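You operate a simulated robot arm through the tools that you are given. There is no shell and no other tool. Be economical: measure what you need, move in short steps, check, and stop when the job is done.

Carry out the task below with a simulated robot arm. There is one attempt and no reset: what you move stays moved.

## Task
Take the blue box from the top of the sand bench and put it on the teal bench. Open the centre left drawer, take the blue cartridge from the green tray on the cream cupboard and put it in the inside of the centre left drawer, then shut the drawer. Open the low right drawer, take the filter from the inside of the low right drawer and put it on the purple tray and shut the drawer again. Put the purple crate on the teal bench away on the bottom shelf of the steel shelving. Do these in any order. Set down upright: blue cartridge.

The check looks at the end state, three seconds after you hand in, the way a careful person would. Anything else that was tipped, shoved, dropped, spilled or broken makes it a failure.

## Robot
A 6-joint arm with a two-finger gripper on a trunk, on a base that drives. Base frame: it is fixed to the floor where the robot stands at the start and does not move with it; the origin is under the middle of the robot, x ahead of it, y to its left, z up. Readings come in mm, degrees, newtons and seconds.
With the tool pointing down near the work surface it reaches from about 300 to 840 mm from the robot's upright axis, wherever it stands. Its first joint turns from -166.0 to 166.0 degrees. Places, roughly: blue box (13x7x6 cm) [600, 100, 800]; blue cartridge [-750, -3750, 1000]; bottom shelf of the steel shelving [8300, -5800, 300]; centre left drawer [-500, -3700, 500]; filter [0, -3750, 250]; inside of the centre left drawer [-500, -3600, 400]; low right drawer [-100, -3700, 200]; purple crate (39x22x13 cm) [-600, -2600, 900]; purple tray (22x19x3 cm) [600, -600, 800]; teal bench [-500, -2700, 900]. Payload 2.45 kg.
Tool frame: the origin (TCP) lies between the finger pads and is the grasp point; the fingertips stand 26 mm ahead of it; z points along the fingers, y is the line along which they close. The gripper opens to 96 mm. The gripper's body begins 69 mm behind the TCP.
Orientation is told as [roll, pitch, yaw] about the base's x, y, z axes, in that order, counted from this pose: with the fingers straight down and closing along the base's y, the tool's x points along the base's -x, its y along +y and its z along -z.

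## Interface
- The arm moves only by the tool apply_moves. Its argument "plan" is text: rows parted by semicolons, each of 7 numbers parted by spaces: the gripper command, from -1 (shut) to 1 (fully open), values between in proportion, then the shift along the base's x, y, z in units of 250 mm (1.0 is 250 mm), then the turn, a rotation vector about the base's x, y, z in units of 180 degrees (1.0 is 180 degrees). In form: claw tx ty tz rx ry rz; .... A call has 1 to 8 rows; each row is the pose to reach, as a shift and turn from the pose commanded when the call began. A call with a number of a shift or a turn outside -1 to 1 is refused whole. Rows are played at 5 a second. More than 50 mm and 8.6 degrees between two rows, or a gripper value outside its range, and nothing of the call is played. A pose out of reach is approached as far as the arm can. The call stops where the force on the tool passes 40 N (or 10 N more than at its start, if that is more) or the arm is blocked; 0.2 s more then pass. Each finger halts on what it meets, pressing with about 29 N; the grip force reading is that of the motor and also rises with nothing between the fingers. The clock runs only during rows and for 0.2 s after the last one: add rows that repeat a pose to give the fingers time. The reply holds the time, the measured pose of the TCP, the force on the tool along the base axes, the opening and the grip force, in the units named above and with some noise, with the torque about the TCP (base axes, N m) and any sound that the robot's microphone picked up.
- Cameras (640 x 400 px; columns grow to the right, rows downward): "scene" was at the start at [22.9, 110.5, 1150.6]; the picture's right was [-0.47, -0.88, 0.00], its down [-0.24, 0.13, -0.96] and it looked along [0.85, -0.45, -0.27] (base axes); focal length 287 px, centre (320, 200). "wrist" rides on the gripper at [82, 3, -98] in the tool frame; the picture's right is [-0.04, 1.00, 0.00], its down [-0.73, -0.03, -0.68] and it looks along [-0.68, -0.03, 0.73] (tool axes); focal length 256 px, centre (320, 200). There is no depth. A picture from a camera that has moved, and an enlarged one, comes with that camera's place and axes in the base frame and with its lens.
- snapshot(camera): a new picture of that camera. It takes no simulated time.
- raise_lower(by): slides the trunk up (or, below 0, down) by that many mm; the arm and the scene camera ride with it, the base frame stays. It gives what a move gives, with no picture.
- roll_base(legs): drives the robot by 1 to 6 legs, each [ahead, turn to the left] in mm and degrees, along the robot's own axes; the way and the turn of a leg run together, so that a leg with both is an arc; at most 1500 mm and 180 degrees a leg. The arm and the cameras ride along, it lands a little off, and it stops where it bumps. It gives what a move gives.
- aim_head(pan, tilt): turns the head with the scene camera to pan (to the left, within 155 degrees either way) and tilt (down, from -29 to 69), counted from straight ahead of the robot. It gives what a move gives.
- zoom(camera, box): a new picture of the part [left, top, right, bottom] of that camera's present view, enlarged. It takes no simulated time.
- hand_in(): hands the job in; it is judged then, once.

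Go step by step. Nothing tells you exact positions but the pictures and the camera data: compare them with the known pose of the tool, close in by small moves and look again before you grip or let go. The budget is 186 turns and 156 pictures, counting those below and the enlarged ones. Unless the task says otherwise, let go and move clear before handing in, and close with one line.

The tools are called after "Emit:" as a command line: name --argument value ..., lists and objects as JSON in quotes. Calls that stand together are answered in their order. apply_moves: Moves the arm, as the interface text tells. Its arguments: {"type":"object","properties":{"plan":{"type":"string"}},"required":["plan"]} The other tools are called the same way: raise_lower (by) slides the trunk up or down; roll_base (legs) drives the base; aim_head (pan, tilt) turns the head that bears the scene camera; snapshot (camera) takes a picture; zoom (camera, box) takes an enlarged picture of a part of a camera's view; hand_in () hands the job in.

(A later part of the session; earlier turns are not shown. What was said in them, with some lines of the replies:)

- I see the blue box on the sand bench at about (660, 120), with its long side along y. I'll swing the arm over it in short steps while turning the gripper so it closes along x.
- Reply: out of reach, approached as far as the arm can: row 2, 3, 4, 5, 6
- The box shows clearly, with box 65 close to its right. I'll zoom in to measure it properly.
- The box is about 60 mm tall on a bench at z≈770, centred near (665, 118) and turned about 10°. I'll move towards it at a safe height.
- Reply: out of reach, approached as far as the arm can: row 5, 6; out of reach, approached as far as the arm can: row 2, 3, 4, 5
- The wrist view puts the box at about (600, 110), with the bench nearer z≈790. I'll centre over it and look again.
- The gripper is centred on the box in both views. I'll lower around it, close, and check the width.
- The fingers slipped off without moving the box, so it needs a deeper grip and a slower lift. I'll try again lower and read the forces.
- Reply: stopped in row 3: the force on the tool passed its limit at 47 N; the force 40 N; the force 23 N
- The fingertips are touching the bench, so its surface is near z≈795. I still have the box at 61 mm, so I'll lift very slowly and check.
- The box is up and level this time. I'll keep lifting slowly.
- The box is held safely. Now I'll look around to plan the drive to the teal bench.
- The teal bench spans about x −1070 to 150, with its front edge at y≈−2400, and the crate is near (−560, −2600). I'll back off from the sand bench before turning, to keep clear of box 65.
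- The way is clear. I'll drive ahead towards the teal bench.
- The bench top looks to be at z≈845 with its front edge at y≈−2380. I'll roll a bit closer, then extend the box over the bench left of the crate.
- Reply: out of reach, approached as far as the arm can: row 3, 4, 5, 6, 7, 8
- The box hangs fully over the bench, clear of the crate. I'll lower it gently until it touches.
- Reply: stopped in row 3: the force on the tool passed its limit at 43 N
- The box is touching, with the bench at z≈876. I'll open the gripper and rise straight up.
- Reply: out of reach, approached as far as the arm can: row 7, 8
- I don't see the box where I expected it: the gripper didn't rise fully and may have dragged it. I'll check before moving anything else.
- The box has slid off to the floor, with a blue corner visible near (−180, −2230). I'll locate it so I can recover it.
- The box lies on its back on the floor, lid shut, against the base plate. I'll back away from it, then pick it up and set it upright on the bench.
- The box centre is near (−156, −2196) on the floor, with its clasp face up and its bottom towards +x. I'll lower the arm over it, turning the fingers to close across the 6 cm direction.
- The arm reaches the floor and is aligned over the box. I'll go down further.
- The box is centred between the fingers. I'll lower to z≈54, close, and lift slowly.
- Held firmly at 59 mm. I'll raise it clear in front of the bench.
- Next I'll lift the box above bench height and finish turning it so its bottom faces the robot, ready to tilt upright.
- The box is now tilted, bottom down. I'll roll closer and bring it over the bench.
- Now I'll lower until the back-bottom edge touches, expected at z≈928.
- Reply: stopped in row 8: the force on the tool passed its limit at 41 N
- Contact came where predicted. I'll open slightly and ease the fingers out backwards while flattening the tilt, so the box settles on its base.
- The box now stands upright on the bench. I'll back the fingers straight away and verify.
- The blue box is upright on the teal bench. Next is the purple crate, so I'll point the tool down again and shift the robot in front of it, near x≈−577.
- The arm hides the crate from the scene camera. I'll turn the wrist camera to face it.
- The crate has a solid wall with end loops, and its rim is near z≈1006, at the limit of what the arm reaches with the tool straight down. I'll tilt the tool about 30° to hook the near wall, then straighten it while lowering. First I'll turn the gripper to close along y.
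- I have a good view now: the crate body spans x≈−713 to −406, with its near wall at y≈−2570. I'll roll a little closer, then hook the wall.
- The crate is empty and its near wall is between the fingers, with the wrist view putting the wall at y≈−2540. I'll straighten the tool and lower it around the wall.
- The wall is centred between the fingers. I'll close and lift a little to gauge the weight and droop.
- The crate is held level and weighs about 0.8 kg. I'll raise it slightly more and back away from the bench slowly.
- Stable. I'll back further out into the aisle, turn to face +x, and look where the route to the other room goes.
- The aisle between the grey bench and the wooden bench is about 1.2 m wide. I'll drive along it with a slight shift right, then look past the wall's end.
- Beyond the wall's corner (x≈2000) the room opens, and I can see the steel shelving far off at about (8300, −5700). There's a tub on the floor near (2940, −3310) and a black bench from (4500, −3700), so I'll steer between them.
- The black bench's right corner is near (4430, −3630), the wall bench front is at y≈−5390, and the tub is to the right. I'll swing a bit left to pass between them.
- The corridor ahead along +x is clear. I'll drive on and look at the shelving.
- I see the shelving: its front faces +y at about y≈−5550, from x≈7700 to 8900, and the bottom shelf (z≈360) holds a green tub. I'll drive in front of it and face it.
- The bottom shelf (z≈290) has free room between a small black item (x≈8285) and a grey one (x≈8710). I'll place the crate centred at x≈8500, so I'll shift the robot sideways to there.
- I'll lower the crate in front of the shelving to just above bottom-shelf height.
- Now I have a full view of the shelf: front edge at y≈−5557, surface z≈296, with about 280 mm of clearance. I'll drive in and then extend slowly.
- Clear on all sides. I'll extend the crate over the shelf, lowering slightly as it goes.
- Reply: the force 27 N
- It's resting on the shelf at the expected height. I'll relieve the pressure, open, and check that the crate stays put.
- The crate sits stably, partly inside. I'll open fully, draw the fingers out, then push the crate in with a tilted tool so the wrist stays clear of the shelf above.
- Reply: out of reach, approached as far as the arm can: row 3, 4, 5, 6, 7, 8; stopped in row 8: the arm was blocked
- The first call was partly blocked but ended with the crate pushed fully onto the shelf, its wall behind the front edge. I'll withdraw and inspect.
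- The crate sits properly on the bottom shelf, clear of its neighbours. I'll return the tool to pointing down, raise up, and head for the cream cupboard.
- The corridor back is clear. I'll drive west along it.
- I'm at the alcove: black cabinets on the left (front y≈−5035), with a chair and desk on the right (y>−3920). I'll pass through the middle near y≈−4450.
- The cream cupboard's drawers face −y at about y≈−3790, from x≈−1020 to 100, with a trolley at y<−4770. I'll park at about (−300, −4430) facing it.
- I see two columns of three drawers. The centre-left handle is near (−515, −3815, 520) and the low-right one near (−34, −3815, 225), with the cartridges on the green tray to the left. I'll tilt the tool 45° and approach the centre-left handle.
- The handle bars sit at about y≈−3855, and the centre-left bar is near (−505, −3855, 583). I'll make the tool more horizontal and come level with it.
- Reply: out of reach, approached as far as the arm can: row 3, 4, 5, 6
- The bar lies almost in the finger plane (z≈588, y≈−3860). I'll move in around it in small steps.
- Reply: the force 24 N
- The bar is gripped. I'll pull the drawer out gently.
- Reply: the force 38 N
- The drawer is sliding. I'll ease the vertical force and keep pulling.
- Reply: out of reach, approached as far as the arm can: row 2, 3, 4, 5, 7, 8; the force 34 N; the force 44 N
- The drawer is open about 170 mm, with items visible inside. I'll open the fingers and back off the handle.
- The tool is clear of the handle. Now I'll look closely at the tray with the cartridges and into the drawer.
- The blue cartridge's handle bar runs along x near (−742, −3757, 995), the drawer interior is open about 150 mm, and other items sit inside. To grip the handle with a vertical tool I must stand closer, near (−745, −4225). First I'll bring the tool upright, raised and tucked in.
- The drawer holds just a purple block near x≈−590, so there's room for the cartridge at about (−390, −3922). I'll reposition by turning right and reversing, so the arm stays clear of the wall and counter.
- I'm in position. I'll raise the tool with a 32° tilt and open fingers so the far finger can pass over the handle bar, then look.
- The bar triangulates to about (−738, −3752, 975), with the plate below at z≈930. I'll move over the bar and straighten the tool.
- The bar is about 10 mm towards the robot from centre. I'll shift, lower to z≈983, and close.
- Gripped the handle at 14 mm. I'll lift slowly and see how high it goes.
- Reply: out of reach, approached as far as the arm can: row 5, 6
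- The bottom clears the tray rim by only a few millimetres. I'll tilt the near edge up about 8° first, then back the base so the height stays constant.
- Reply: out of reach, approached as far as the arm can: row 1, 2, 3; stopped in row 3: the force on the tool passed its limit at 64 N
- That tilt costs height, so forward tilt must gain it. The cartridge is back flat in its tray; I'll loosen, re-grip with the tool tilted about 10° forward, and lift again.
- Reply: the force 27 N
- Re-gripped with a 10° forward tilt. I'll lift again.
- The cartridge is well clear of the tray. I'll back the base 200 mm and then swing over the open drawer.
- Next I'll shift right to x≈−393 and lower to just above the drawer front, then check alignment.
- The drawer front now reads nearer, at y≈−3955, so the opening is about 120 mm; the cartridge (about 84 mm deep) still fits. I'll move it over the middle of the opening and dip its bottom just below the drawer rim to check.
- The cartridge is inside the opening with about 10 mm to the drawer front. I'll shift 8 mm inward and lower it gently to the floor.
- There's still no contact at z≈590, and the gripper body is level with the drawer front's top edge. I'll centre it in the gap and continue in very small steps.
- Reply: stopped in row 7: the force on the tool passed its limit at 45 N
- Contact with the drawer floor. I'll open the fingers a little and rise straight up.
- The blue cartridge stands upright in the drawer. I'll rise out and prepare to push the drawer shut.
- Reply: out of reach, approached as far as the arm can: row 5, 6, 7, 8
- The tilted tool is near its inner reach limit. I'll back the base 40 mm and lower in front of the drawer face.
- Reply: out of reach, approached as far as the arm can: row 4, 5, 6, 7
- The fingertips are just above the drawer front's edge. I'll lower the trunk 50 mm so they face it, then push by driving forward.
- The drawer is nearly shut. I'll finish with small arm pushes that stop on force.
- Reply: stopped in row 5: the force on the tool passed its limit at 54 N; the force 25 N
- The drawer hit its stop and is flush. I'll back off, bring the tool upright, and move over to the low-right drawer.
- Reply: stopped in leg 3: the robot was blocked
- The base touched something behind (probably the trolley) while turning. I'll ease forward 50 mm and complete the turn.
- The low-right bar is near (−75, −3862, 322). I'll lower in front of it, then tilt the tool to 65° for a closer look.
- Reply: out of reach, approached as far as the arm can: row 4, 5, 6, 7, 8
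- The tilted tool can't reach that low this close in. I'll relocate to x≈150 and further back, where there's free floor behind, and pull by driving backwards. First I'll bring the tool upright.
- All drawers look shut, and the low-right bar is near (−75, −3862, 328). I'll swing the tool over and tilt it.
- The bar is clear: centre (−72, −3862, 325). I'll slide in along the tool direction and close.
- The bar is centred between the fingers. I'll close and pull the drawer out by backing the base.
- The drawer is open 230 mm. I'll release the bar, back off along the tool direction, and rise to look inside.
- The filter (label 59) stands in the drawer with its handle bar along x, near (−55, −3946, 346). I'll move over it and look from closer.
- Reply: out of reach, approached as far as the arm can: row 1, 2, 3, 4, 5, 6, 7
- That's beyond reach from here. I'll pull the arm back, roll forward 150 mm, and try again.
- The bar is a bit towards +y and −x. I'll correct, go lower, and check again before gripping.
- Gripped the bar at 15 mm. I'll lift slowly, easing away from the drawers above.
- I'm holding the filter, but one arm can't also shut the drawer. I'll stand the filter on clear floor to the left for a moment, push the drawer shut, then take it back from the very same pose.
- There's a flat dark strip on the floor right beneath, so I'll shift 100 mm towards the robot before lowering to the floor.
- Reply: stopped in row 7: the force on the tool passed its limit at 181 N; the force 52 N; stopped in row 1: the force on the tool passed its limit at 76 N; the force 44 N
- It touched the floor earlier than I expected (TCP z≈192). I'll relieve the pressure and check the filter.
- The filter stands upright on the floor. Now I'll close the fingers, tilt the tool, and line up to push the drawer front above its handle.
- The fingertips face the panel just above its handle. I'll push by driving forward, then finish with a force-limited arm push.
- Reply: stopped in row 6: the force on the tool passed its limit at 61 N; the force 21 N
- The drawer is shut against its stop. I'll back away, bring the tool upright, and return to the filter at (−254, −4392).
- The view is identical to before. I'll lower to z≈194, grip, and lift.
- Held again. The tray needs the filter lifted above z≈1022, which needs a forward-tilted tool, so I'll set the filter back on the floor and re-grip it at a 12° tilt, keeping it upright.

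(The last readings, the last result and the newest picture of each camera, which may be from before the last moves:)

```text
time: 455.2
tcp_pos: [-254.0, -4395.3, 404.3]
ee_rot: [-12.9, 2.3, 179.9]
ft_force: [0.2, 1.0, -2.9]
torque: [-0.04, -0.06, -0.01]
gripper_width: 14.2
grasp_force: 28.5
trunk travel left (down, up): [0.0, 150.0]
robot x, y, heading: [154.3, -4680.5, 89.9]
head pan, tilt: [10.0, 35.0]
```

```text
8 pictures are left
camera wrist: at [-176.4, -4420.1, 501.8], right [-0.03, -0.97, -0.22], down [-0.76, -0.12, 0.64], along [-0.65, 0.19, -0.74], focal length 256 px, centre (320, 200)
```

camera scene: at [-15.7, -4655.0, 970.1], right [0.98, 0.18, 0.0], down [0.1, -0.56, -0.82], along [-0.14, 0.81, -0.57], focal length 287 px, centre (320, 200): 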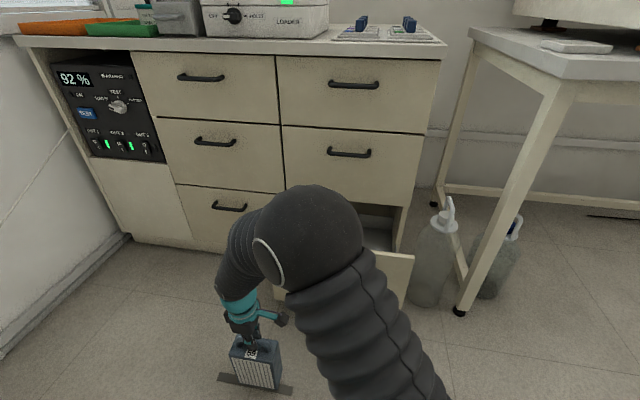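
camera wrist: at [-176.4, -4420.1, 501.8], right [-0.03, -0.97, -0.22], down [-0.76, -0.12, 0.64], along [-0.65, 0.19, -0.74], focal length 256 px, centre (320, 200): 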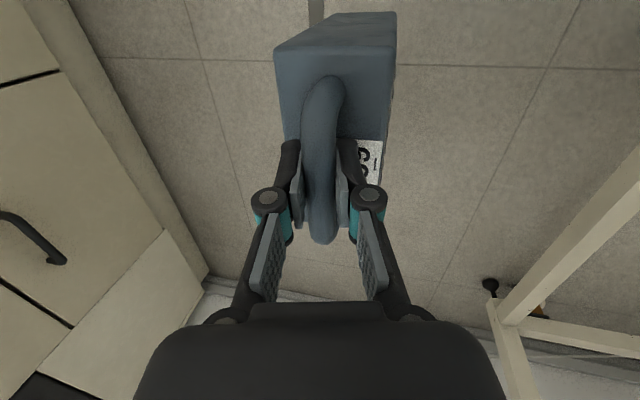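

The filter hangs upright with the tool tilted forward. I'll raise the trunk, bring it in front of the robot, and set off for the purple tray.

Emit:
raise_lower --by 150

Emit:
apply_moves --plan "-1 0.12 0.03 0.1 0 0 0; -1 0.24 0.07 0.2 0 0 0; -1 0.36 0.11 0.3 0 0 0; -1 0.48 0.15 0.4 0 0 0; -1 0.6 0.2 0.5 0 0 0; -1 0.72 0.24 0.6 0 0 0; -1 0.84 0.28 0.7 0 0 0; -1 0.96 0.32 0.8 0 0 0"

Emit:
apply_moves --plan "-1 0.12 0.06 0.1 0 0 0; -1 0.24 0.12 0.2 0 0 0; -1 0.36 0.18 0.3 0 0 0; -1 0.48 0.22 0.4 0 0 0; -1 0.56 0.24 0.5 0 0 0; -1 0.56 0.24 0.6 0 0 0; -1 0.56 0.24 0.7 0 0 0; -1 0.56 0.24 0.78 0 0 0"

Emit:
roll_base --legs '[[0, -82], [1500, 0], [0, -8], [1500, 0]]'

```text
time: 456.9
tcp_pos: [-255.1, -4395.8, 555.1]
ee_rot: [-12.8, 2.3, 180.0]
ft_force: [0.9, 0.4, -2.0]
torque: [-0.01, -0.01, -0.04]
gripper_width: 14.4
grasp_force: 29.2
trunk travel left (down, up): [-150.0, 0.0]
robot x, y, heading: [156.1, -4681.5, 89.8]
head pan, tilt: [10.0, 35.0]
```

```text
time: 458.7
tcp_pos: [-14.9, -4316.3, 753.7]
ee_rot: [-12.8, 2.3, 179.9]
ft_force: [0.2, 0.2, -2.5]
torque: [0.01, 0.0, -0.03]
gripper_width: 14.3
grasp_force: 29.1
trunk travel left (down, up): [-150.0, 0.0]
robot x, y, heading: [158.9, -4681.5, 89.7]
head pan, tilt: [10.0, 35.0]
```

```text
time: 460.5
tcp_pos: [124.3, -4256.2, 948.6]
ee_rot: [-12.8, 2.4, 180.0]
ft_force: [-0.5, -0.7, -2.2]
torque: [0.0, 0.0, 0.04]
gripper_width: 14.3
grasp_force: 28.9
trunk travel left (down, up): [-150.0, 0.0]
robot x, y, heading: [158.7, -4680.4, 89.8]
head pan, tilt: [10.0, 35.0]
```

```text
time: 479.0
tcp_pos: [3542.9, -4474.4, 948.7]
ee_rot: [-12.9, 2.3, 90.1]
ft_force: [-1.4, 1.0, -2.9]
torque: [-0.05, 0.02, 0.02]
gripper_width: 14.5
grasp_force: 28.9
trunk travel left (down, up): [-150.0, 0.0]
robot x, y, heading: [3121.6, -4506.7, -0.1]
head pan, tilt: [10.0, 35.0]
```

Emit:
roll_base --legs '[[700, 0], [0, 97], [1190, 0], [0, 25], [1100, 0], [0, -17]]'

```text
time: 500.0
tcp_pos: [2888.7, -2038.3, 948.8]
ee_rot: [-12.9, 2.3, -163.0]
ft_force: [0.4, -0.4, -3.4]
torque: [-0.05, -0.01, 0.0]
gripper_width: 14.3
grasp_force: 28.9
trunk travel left (down, up): [-150.0, 0.0]
robot x, y, heading: [3045.3, -2434.6, 107.0]
head pan, tilt: [10.0, 35.0]
```

Emit:
roll_base --legs '[[720, 0], [0, 73], [1500, 0]]'

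```text
time: 514.2
tcp_pos: [909.1, -1800.6, 948.8]
ee_rot: [-12.8, 2.3, -89.1]
ft_force: [-0.8, -0.1, -2.4]
torque: [0.03, -0.03, 0.0]
gripper_width: 14.5
grasp_force: 29.3
trunk travel left (down, up): [-150.0, 0.0]
robot x, y, heading: [1332.0, -1765.2, -179.0]
head pan, tilt: [10.0, 35.0]
```

Emit:
roll_base --legs '[[0, -1.2], [1500, 0], [80, 0], [0, -90], [1120, 0]]'

Emit:
apply_moves --plan "-1 0 0 0.06 0 0 0; -1 0 0 0.12 0 0 0; -1 0 0 0.18 0 0 0; -1 0 0 0.24 0 0 0; -1 0 0 0.3 0 0 0; -1 0 0 0.34 0 0 0; -1 0 0 0.34 0 0 0"

```text
time: 531.6
tcp_pos: [-275.7, -227.1, 948.6]
ee_rot: [-12.8, 2.3, -179.8]
ft_force: [0.2, -0.2, -2.1]
torque: [-0.01, 0.01, 0.01]
gripper_width: 14.4
grasp_force: 28.8
trunk travel left (down, up): [-150.0, 0.0]
robot x, y, heading: [-240.7, -655.2, 89.9]
head pan, tilt: [10.0, 35.0]
```

```text
time: 533.2
tcp_pos: [-275.2, -226.4, 1032.3]
ee_rot: [-12.7, 2.4, -179.7]
ft_force: [-0.1, -0.6, -2.6]
torque: [0.05, -0.03, -0.03]
gripper_width: 14.4
grasp_force: 28.8
trunk travel left (down, up): [-150.0, 0.0]
robot x, y, heading: [-238.8, -650.1, 90.2]
head pan, tilt: [10.0, 35.0]
```

The filter is at z≈1032 (bottom ≈834). I'll face the bench and look at the tray.

Emit:
roll_base --legs '[[0, -90]]'

Emit:
aim_head --pan 0 --tilt 25

Emit:
snapshot --camera "scene"

```text
time: 537.4
tcp_pos: [182.9, -610.0, 1032.4]
ee_rot: [-12.8, 2.4, 91.2]
ft_force: [-0.1, 0.0, -3.1]
torque: [-0.03, 0.01, -0.01]
gripper_width: 14.3
grasp_force: 29.2
trunk travel left (down, up): [-150.0, 0.0]
robot x, y, heading: [-240.1, -647.6, 1.1]
head pan, tilt: [10.0, 35.0]
```

```text
time: 538.1
tcp_pos: [183.4, -609.1, 1032.8]
ee_rot: [-12.8, 2.3, 91.2]
ft_force: [0.0, 0.2, -2.5]
torque: [-0.02, 0.01, 0.0]
gripper_width: 14.1
grasp_force: 28.7
trunk travel left (down, up): [-150.0, 0.0]
robot x, y, heading: [-239.3, -649.7, 1.1]
head pan, tilt: [0.0, 25.0]
```

```text
7 pictures are left
camera scene: at [-211.6, -494.6, 1135.8], right [0.02, -1.0, 0.0], down [-0.42, -0.01, -0.91], along [0.91, 0.02, -0.42], focal length 287 px, centre (320, 200)
```

scene: 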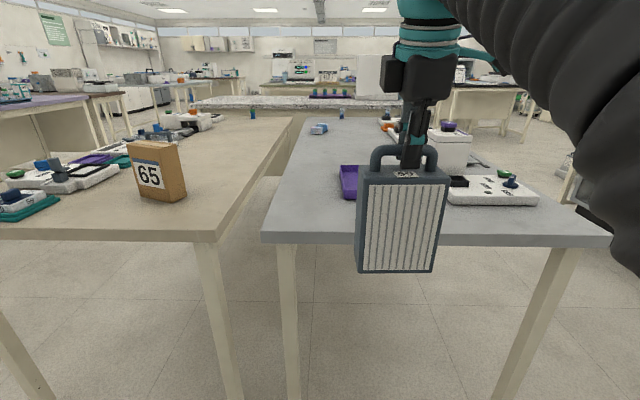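

The tray spans about x 490–750, y −740 to −555, so its centre is near (618, −648). I'll raise the filter slightly more, then roll in between the bench legs.

Emit:
apply_moves --plan "-1 0 0 0.02 0 0 0; -1 0 0 0.04 0 0 0; -1 0 0 0.06 0 0 0; -1 0 0 0.06 0 0 0"

Emit:
roll_base --legs '[[0, -7.6], [250, 0]]'

```text
time: 539.1
tcp_pos: [183.1, -610.5, 1047.5]
ee_rot: [-12.8, 2.4, 91.3]
ft_force: [0.2, 0.3, -3.6]
torque: [-0.02, -0.01, 0.01]
gripper_width: 14.2
grasp_force: 28.9
trunk travel left (down, up): [-150.0, 0.0]
robot x, y, heading: [-242.2, -654.1, 1.2]
head pan, tilt: [0.0, 25.0]
```

```text
time: 541.5
tcp_pos: [434.6, -695.2, 1047.5]
ee_rot: [-12.8, 2.3, 83.5]
ft_force: [0.1, -0.2, -2.1]
torque: [-0.03, 0.02, -0.01]
gripper_width: 14.2
grasp_force: 29.4
trunk travel left (down, up): [-150.0, 0.0]
robot x, y, heading: [6.9, -680.3, -6.7]
head pan, tilt: [0.0, 25.0]
```

Emit:
roll_base --legs '[[0, 6.5], [100, 0]]'

Emit:
apply_moves --plan "-1 0.08 0 0.02 0 0 0; -1 0.16 0 0.02 0 0 0; -1 0.22 0 0.02 0 0 0; -1 0.22 0 0.02 0 0 0"

Emit:
snapshot --camera "scene"

Emit:
snapshot --camera "wrist"

```text
time: 543.2
tcp_pos: [532.8, -646.6, 1047.1]
ee_rot: [-12.8, 2.3, 90.1]
ft_force: [-0.3, -0.2, -2.3]
torque: [0.02, 0.0, -0.03]
gripper_width: 14.4
grasp_force: 29.3
trunk travel left (down, up): [-150.0, 0.0]
robot x, y, heading: [108.7, -678.1, 0.1]
head pan, tilt: [0.0, 25.0]
```

```text
time: 544.2
tcp_pos: [588.7, -647.2, 1053.4]
ee_rot: [-12.7, 2.3, 90.2]
ft_force: [1.1, -0.3, -1.5]
torque: [-0.01, 0.01, 0.01]
gripper_width: 14.4
grasp_force: 29.2
trunk travel left (down, up): [-150.0, 0.0]
robot x, y, heading: [109.8, -682.2, -0.1]
head pan, tilt: [0.0, 25.0]
```

```text
6 pictures are left
camera scene: at [141.5, -523.3, 1135.8], right [0.0, -1.0, 0.0], down [-0.42, 0.0, -0.91], along [0.91, 0.0, -0.42], focal length 287 px, centre (320, 200)
```

scene: 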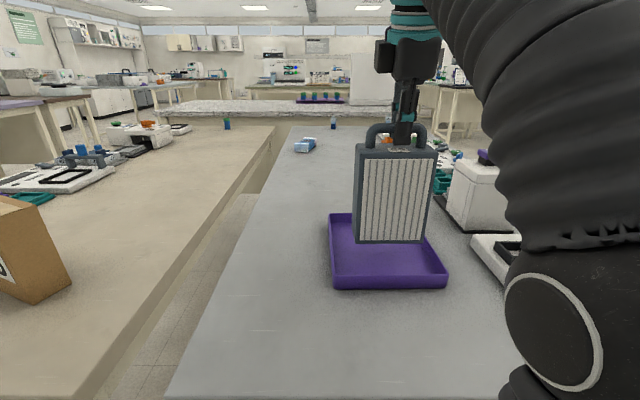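

```text
5 pictures are left
camera wrist: at [564.3, -725.0, 1150.3], right [-0.97, 0.03, -0.22], down [-0.12, 0.76, 0.64], along [0.19, 0.65, -0.74], focal length 256 px, centre (320, 200)
```

wrist: 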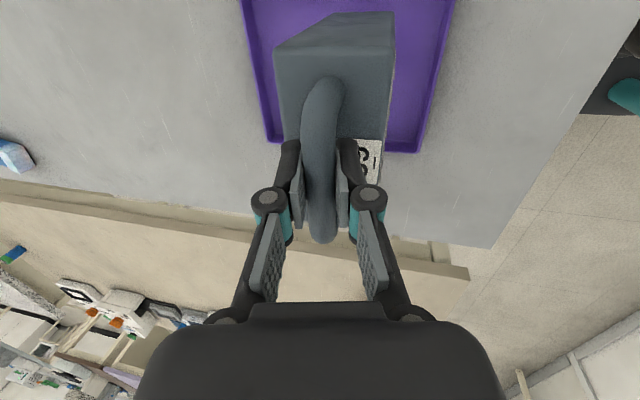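

The filter hangs over the tray, whose centre reads (617, −636). I'll shift 28 mm forward and lower in small steps until it touches.

Emit:
apply_moves --plan "-1 0.06 0.02 0 0 0 0; -1 0.112 0.035 0 0 0 0; -1 0.112 0.035 -0.05 0 0 0; -1 0.112 0.035 -0.1 0 0 0; -1 0.112 0.035 -0.14 0 0 0; -1 0.112 0.035 -0.16 0 0 0; -1 0.112 0.035 -0.17 0 0 0; -1 0.112 0.035 -0.18 0 0 0"

Emit:
apply_moves --plan "-1 0 0 -0.01 0 0 0; -1 0 0 -0.02 0 0 0; -1 0 0 -0.03 0 0 0; -1 0 0 -0.04 0 0 0; -1 0 0 -0.05 0 0 0; -1 0 0 -0.06 0 0 0; -1 0 0 -0.07 0 0 0; -1 0 0 -0.08 0 0 0"

```text
time: 546.0
tcp_pos: [617.3, -637.9, 1007.1]
ee_rot: [-12.8, 2.3, 90.0]
ft_force: [-0.3, 0.3, -2.4]
torque: [0.03, 0.03, 0.0]
gripper_width: 14.4
grasp_force: 29.0
trunk travel left (down, up): [-150.0, 0.0]
robot x, y, heading: [107.7, -681.7, -0.1]
head pan, tilt: [0.0, 25.0]
```

```text
time: 547.3
tcp_pos: [615.2, -637.4, 998.9]
ee_rot: [-13.4, 2.3, 89.9]
ft_force: [1.3, -0.6, 15.8]
torque: [0.06, 0.4, -0.04]
gripper_width: 14.1
grasp_force: 28.8
trunk travel left (down, up): [-150.0, 0.0]
robot x, y, heading: [107.7, -680.7, -0.0]
head pan, tilt: [0.0, 25.0]
stopped in row 6: the force on the tool passed its limit at 43 N (the readings are from after the stop); the commanded pose is now the measured one
```

Contact on the tray floor. I'll open, rise along the tool axis above the handle, then back away.

Emit:
apply_moves --plan "-0.8 0 0 0.004 0 0 0; -0.5 0 0 0.004 0 0 0; -0.3 0 0 0.004 0 0 0; -0.3 -0.01 0 0.05 0 0 0; -0.3 -0.022 0 0.1 0 0 0; -0.3 -0.034 0 0.15 0 0 0; -0.3 -0.044 0 0.2 0 0 0; -0.3 -0.044 0 0.2 0 0 0"

Emit:
snapshot --camera "wrist"

```text
time: 549.1
tcp_pos: [604.4, -637.4, 1048.0]
ee_rot: [-13.2, 2.2, 90.1]
ft_force: [-0.4, -0.1, -0.4]
torque: [-0.02, 0.0, -0.01]
gripper_width: 33.6
grasp_force: 0.0
trunk travel left (down, up): [-150.0, 0.0]
robot x, y, heading: [106.3, -680.6, -0.1]
head pan, tilt: [0.0, 25.0]
```

```text
4 pictures are left
camera wrist: at [580.0, -716.1, 1144.7], right [-0.97, 0.03, -0.23], down [-0.13, 0.76, 0.64], along [0.19, 0.65, -0.73], focal length 256 px, centre (320, 200)
```

wrist: 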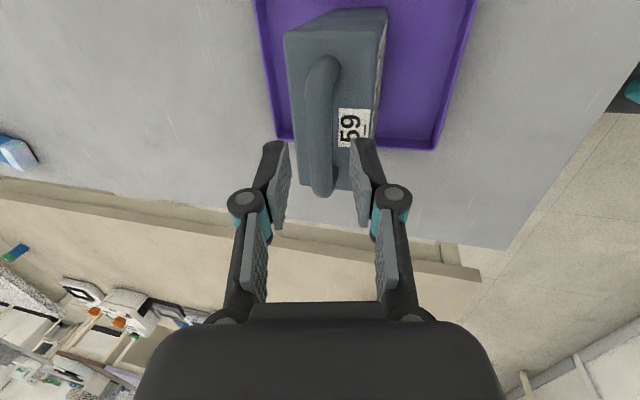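

The filter stands in the tray and the fingers are above its handle. I'll go a bit higher and then back the base straight off.

Emit:
apply_moves --plan "-0.3 -0.005 0 0.03 0 0 0; -0.3 -0.01 0 0.06 0 0 0; -0.3 -0.01 0 0.06 0 0 0"

```text
time: 549.9
tcp_pos: [601.9, -638.0, 1062.8]
ee_rot: [-13.3, 2.1, 90.1]
ft_force: [-0.7, 0.4, 0.6]
torque: [-0.03, -0.01, 0.02]
gripper_width: 33.7
grasp_force: 0.0
trunk travel left (down, up): [-150.0, 0.0]
robot x, y, heading: [108.5, -683.2, 0.1]
head pan, tilt: [0.0, 25.0]
```

Emit:
roll_base --legs '[[-400, 0]]'

Emit:
aim_head --pan -10 --tilt 22

Emit:
snapshot --camera "scene"

```text
time: 552.4
tcp_pos: [206.2, -638.5, 1060.4]
ee_rot: [-13.2, 2.3, 90.1]
ft_force: [-0.3, 0.2, -0.5]
torque: [0.0, -0.04, 0.0]
gripper_width: 33.5
grasp_force: 0.1
trunk travel left (down, up): [-150.0, 0.0]
robot x, y, heading: [-286.6, -678.6, 0.2]
head pan, tilt: [0.0, 25.0]
```

```text
time: 553.1
tcp_pos: [206.6, -639.6, 1062.4]
ee_rot: [-13.1, 2.3, 90.1]
ft_force: [0.6, 0.3, 0.1]
torque: [0.01, 0.02, 0.02]
gripper_width: 33.5
grasp_force: 0.1
trunk travel left (down, up): [-150.0, 0.0]
robot x, y, heading: [-285.3, -682.9, -0.1]
head pan, tilt: [-10.0, 22.0]
```

```text
3 pictures are left
camera scene: at [-255.5, -539.7, 1140.7], right [-0.17, -0.98, 0.0], down [-0.37, 0.06, -0.93], along [0.91, -0.16, -0.37], focal length 287 px, centre (320, 200)
```

scene: 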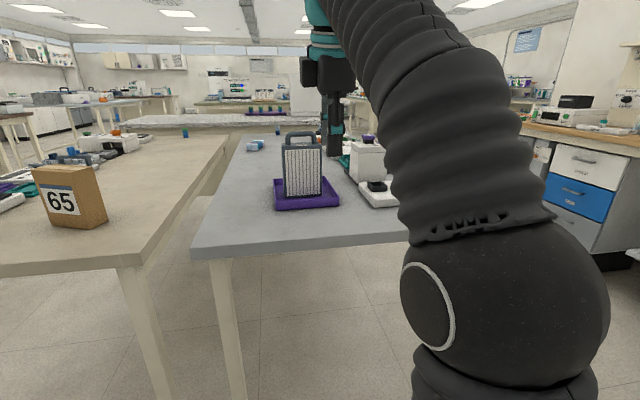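

The filter is standing on the purple tray and the arm is clear. All four parts of the task are in place, so I'll hand in.

Emit:
hand_in

```text
The job is handed in.
```

I handed in with all four parts in place: the blue box on the teal bench, the blue cartridge upright in the shut centre left drawer, the filter on the purple tray with the low right drawer shut, and the purple crate on the bottom shelf; on the way I dragged the blue box off the bench to the floor once and set it back upright, the base was blocked once while turning, probably by the trolley, and the filter hit the floor hard (181 N peak) when I set it down briefly.
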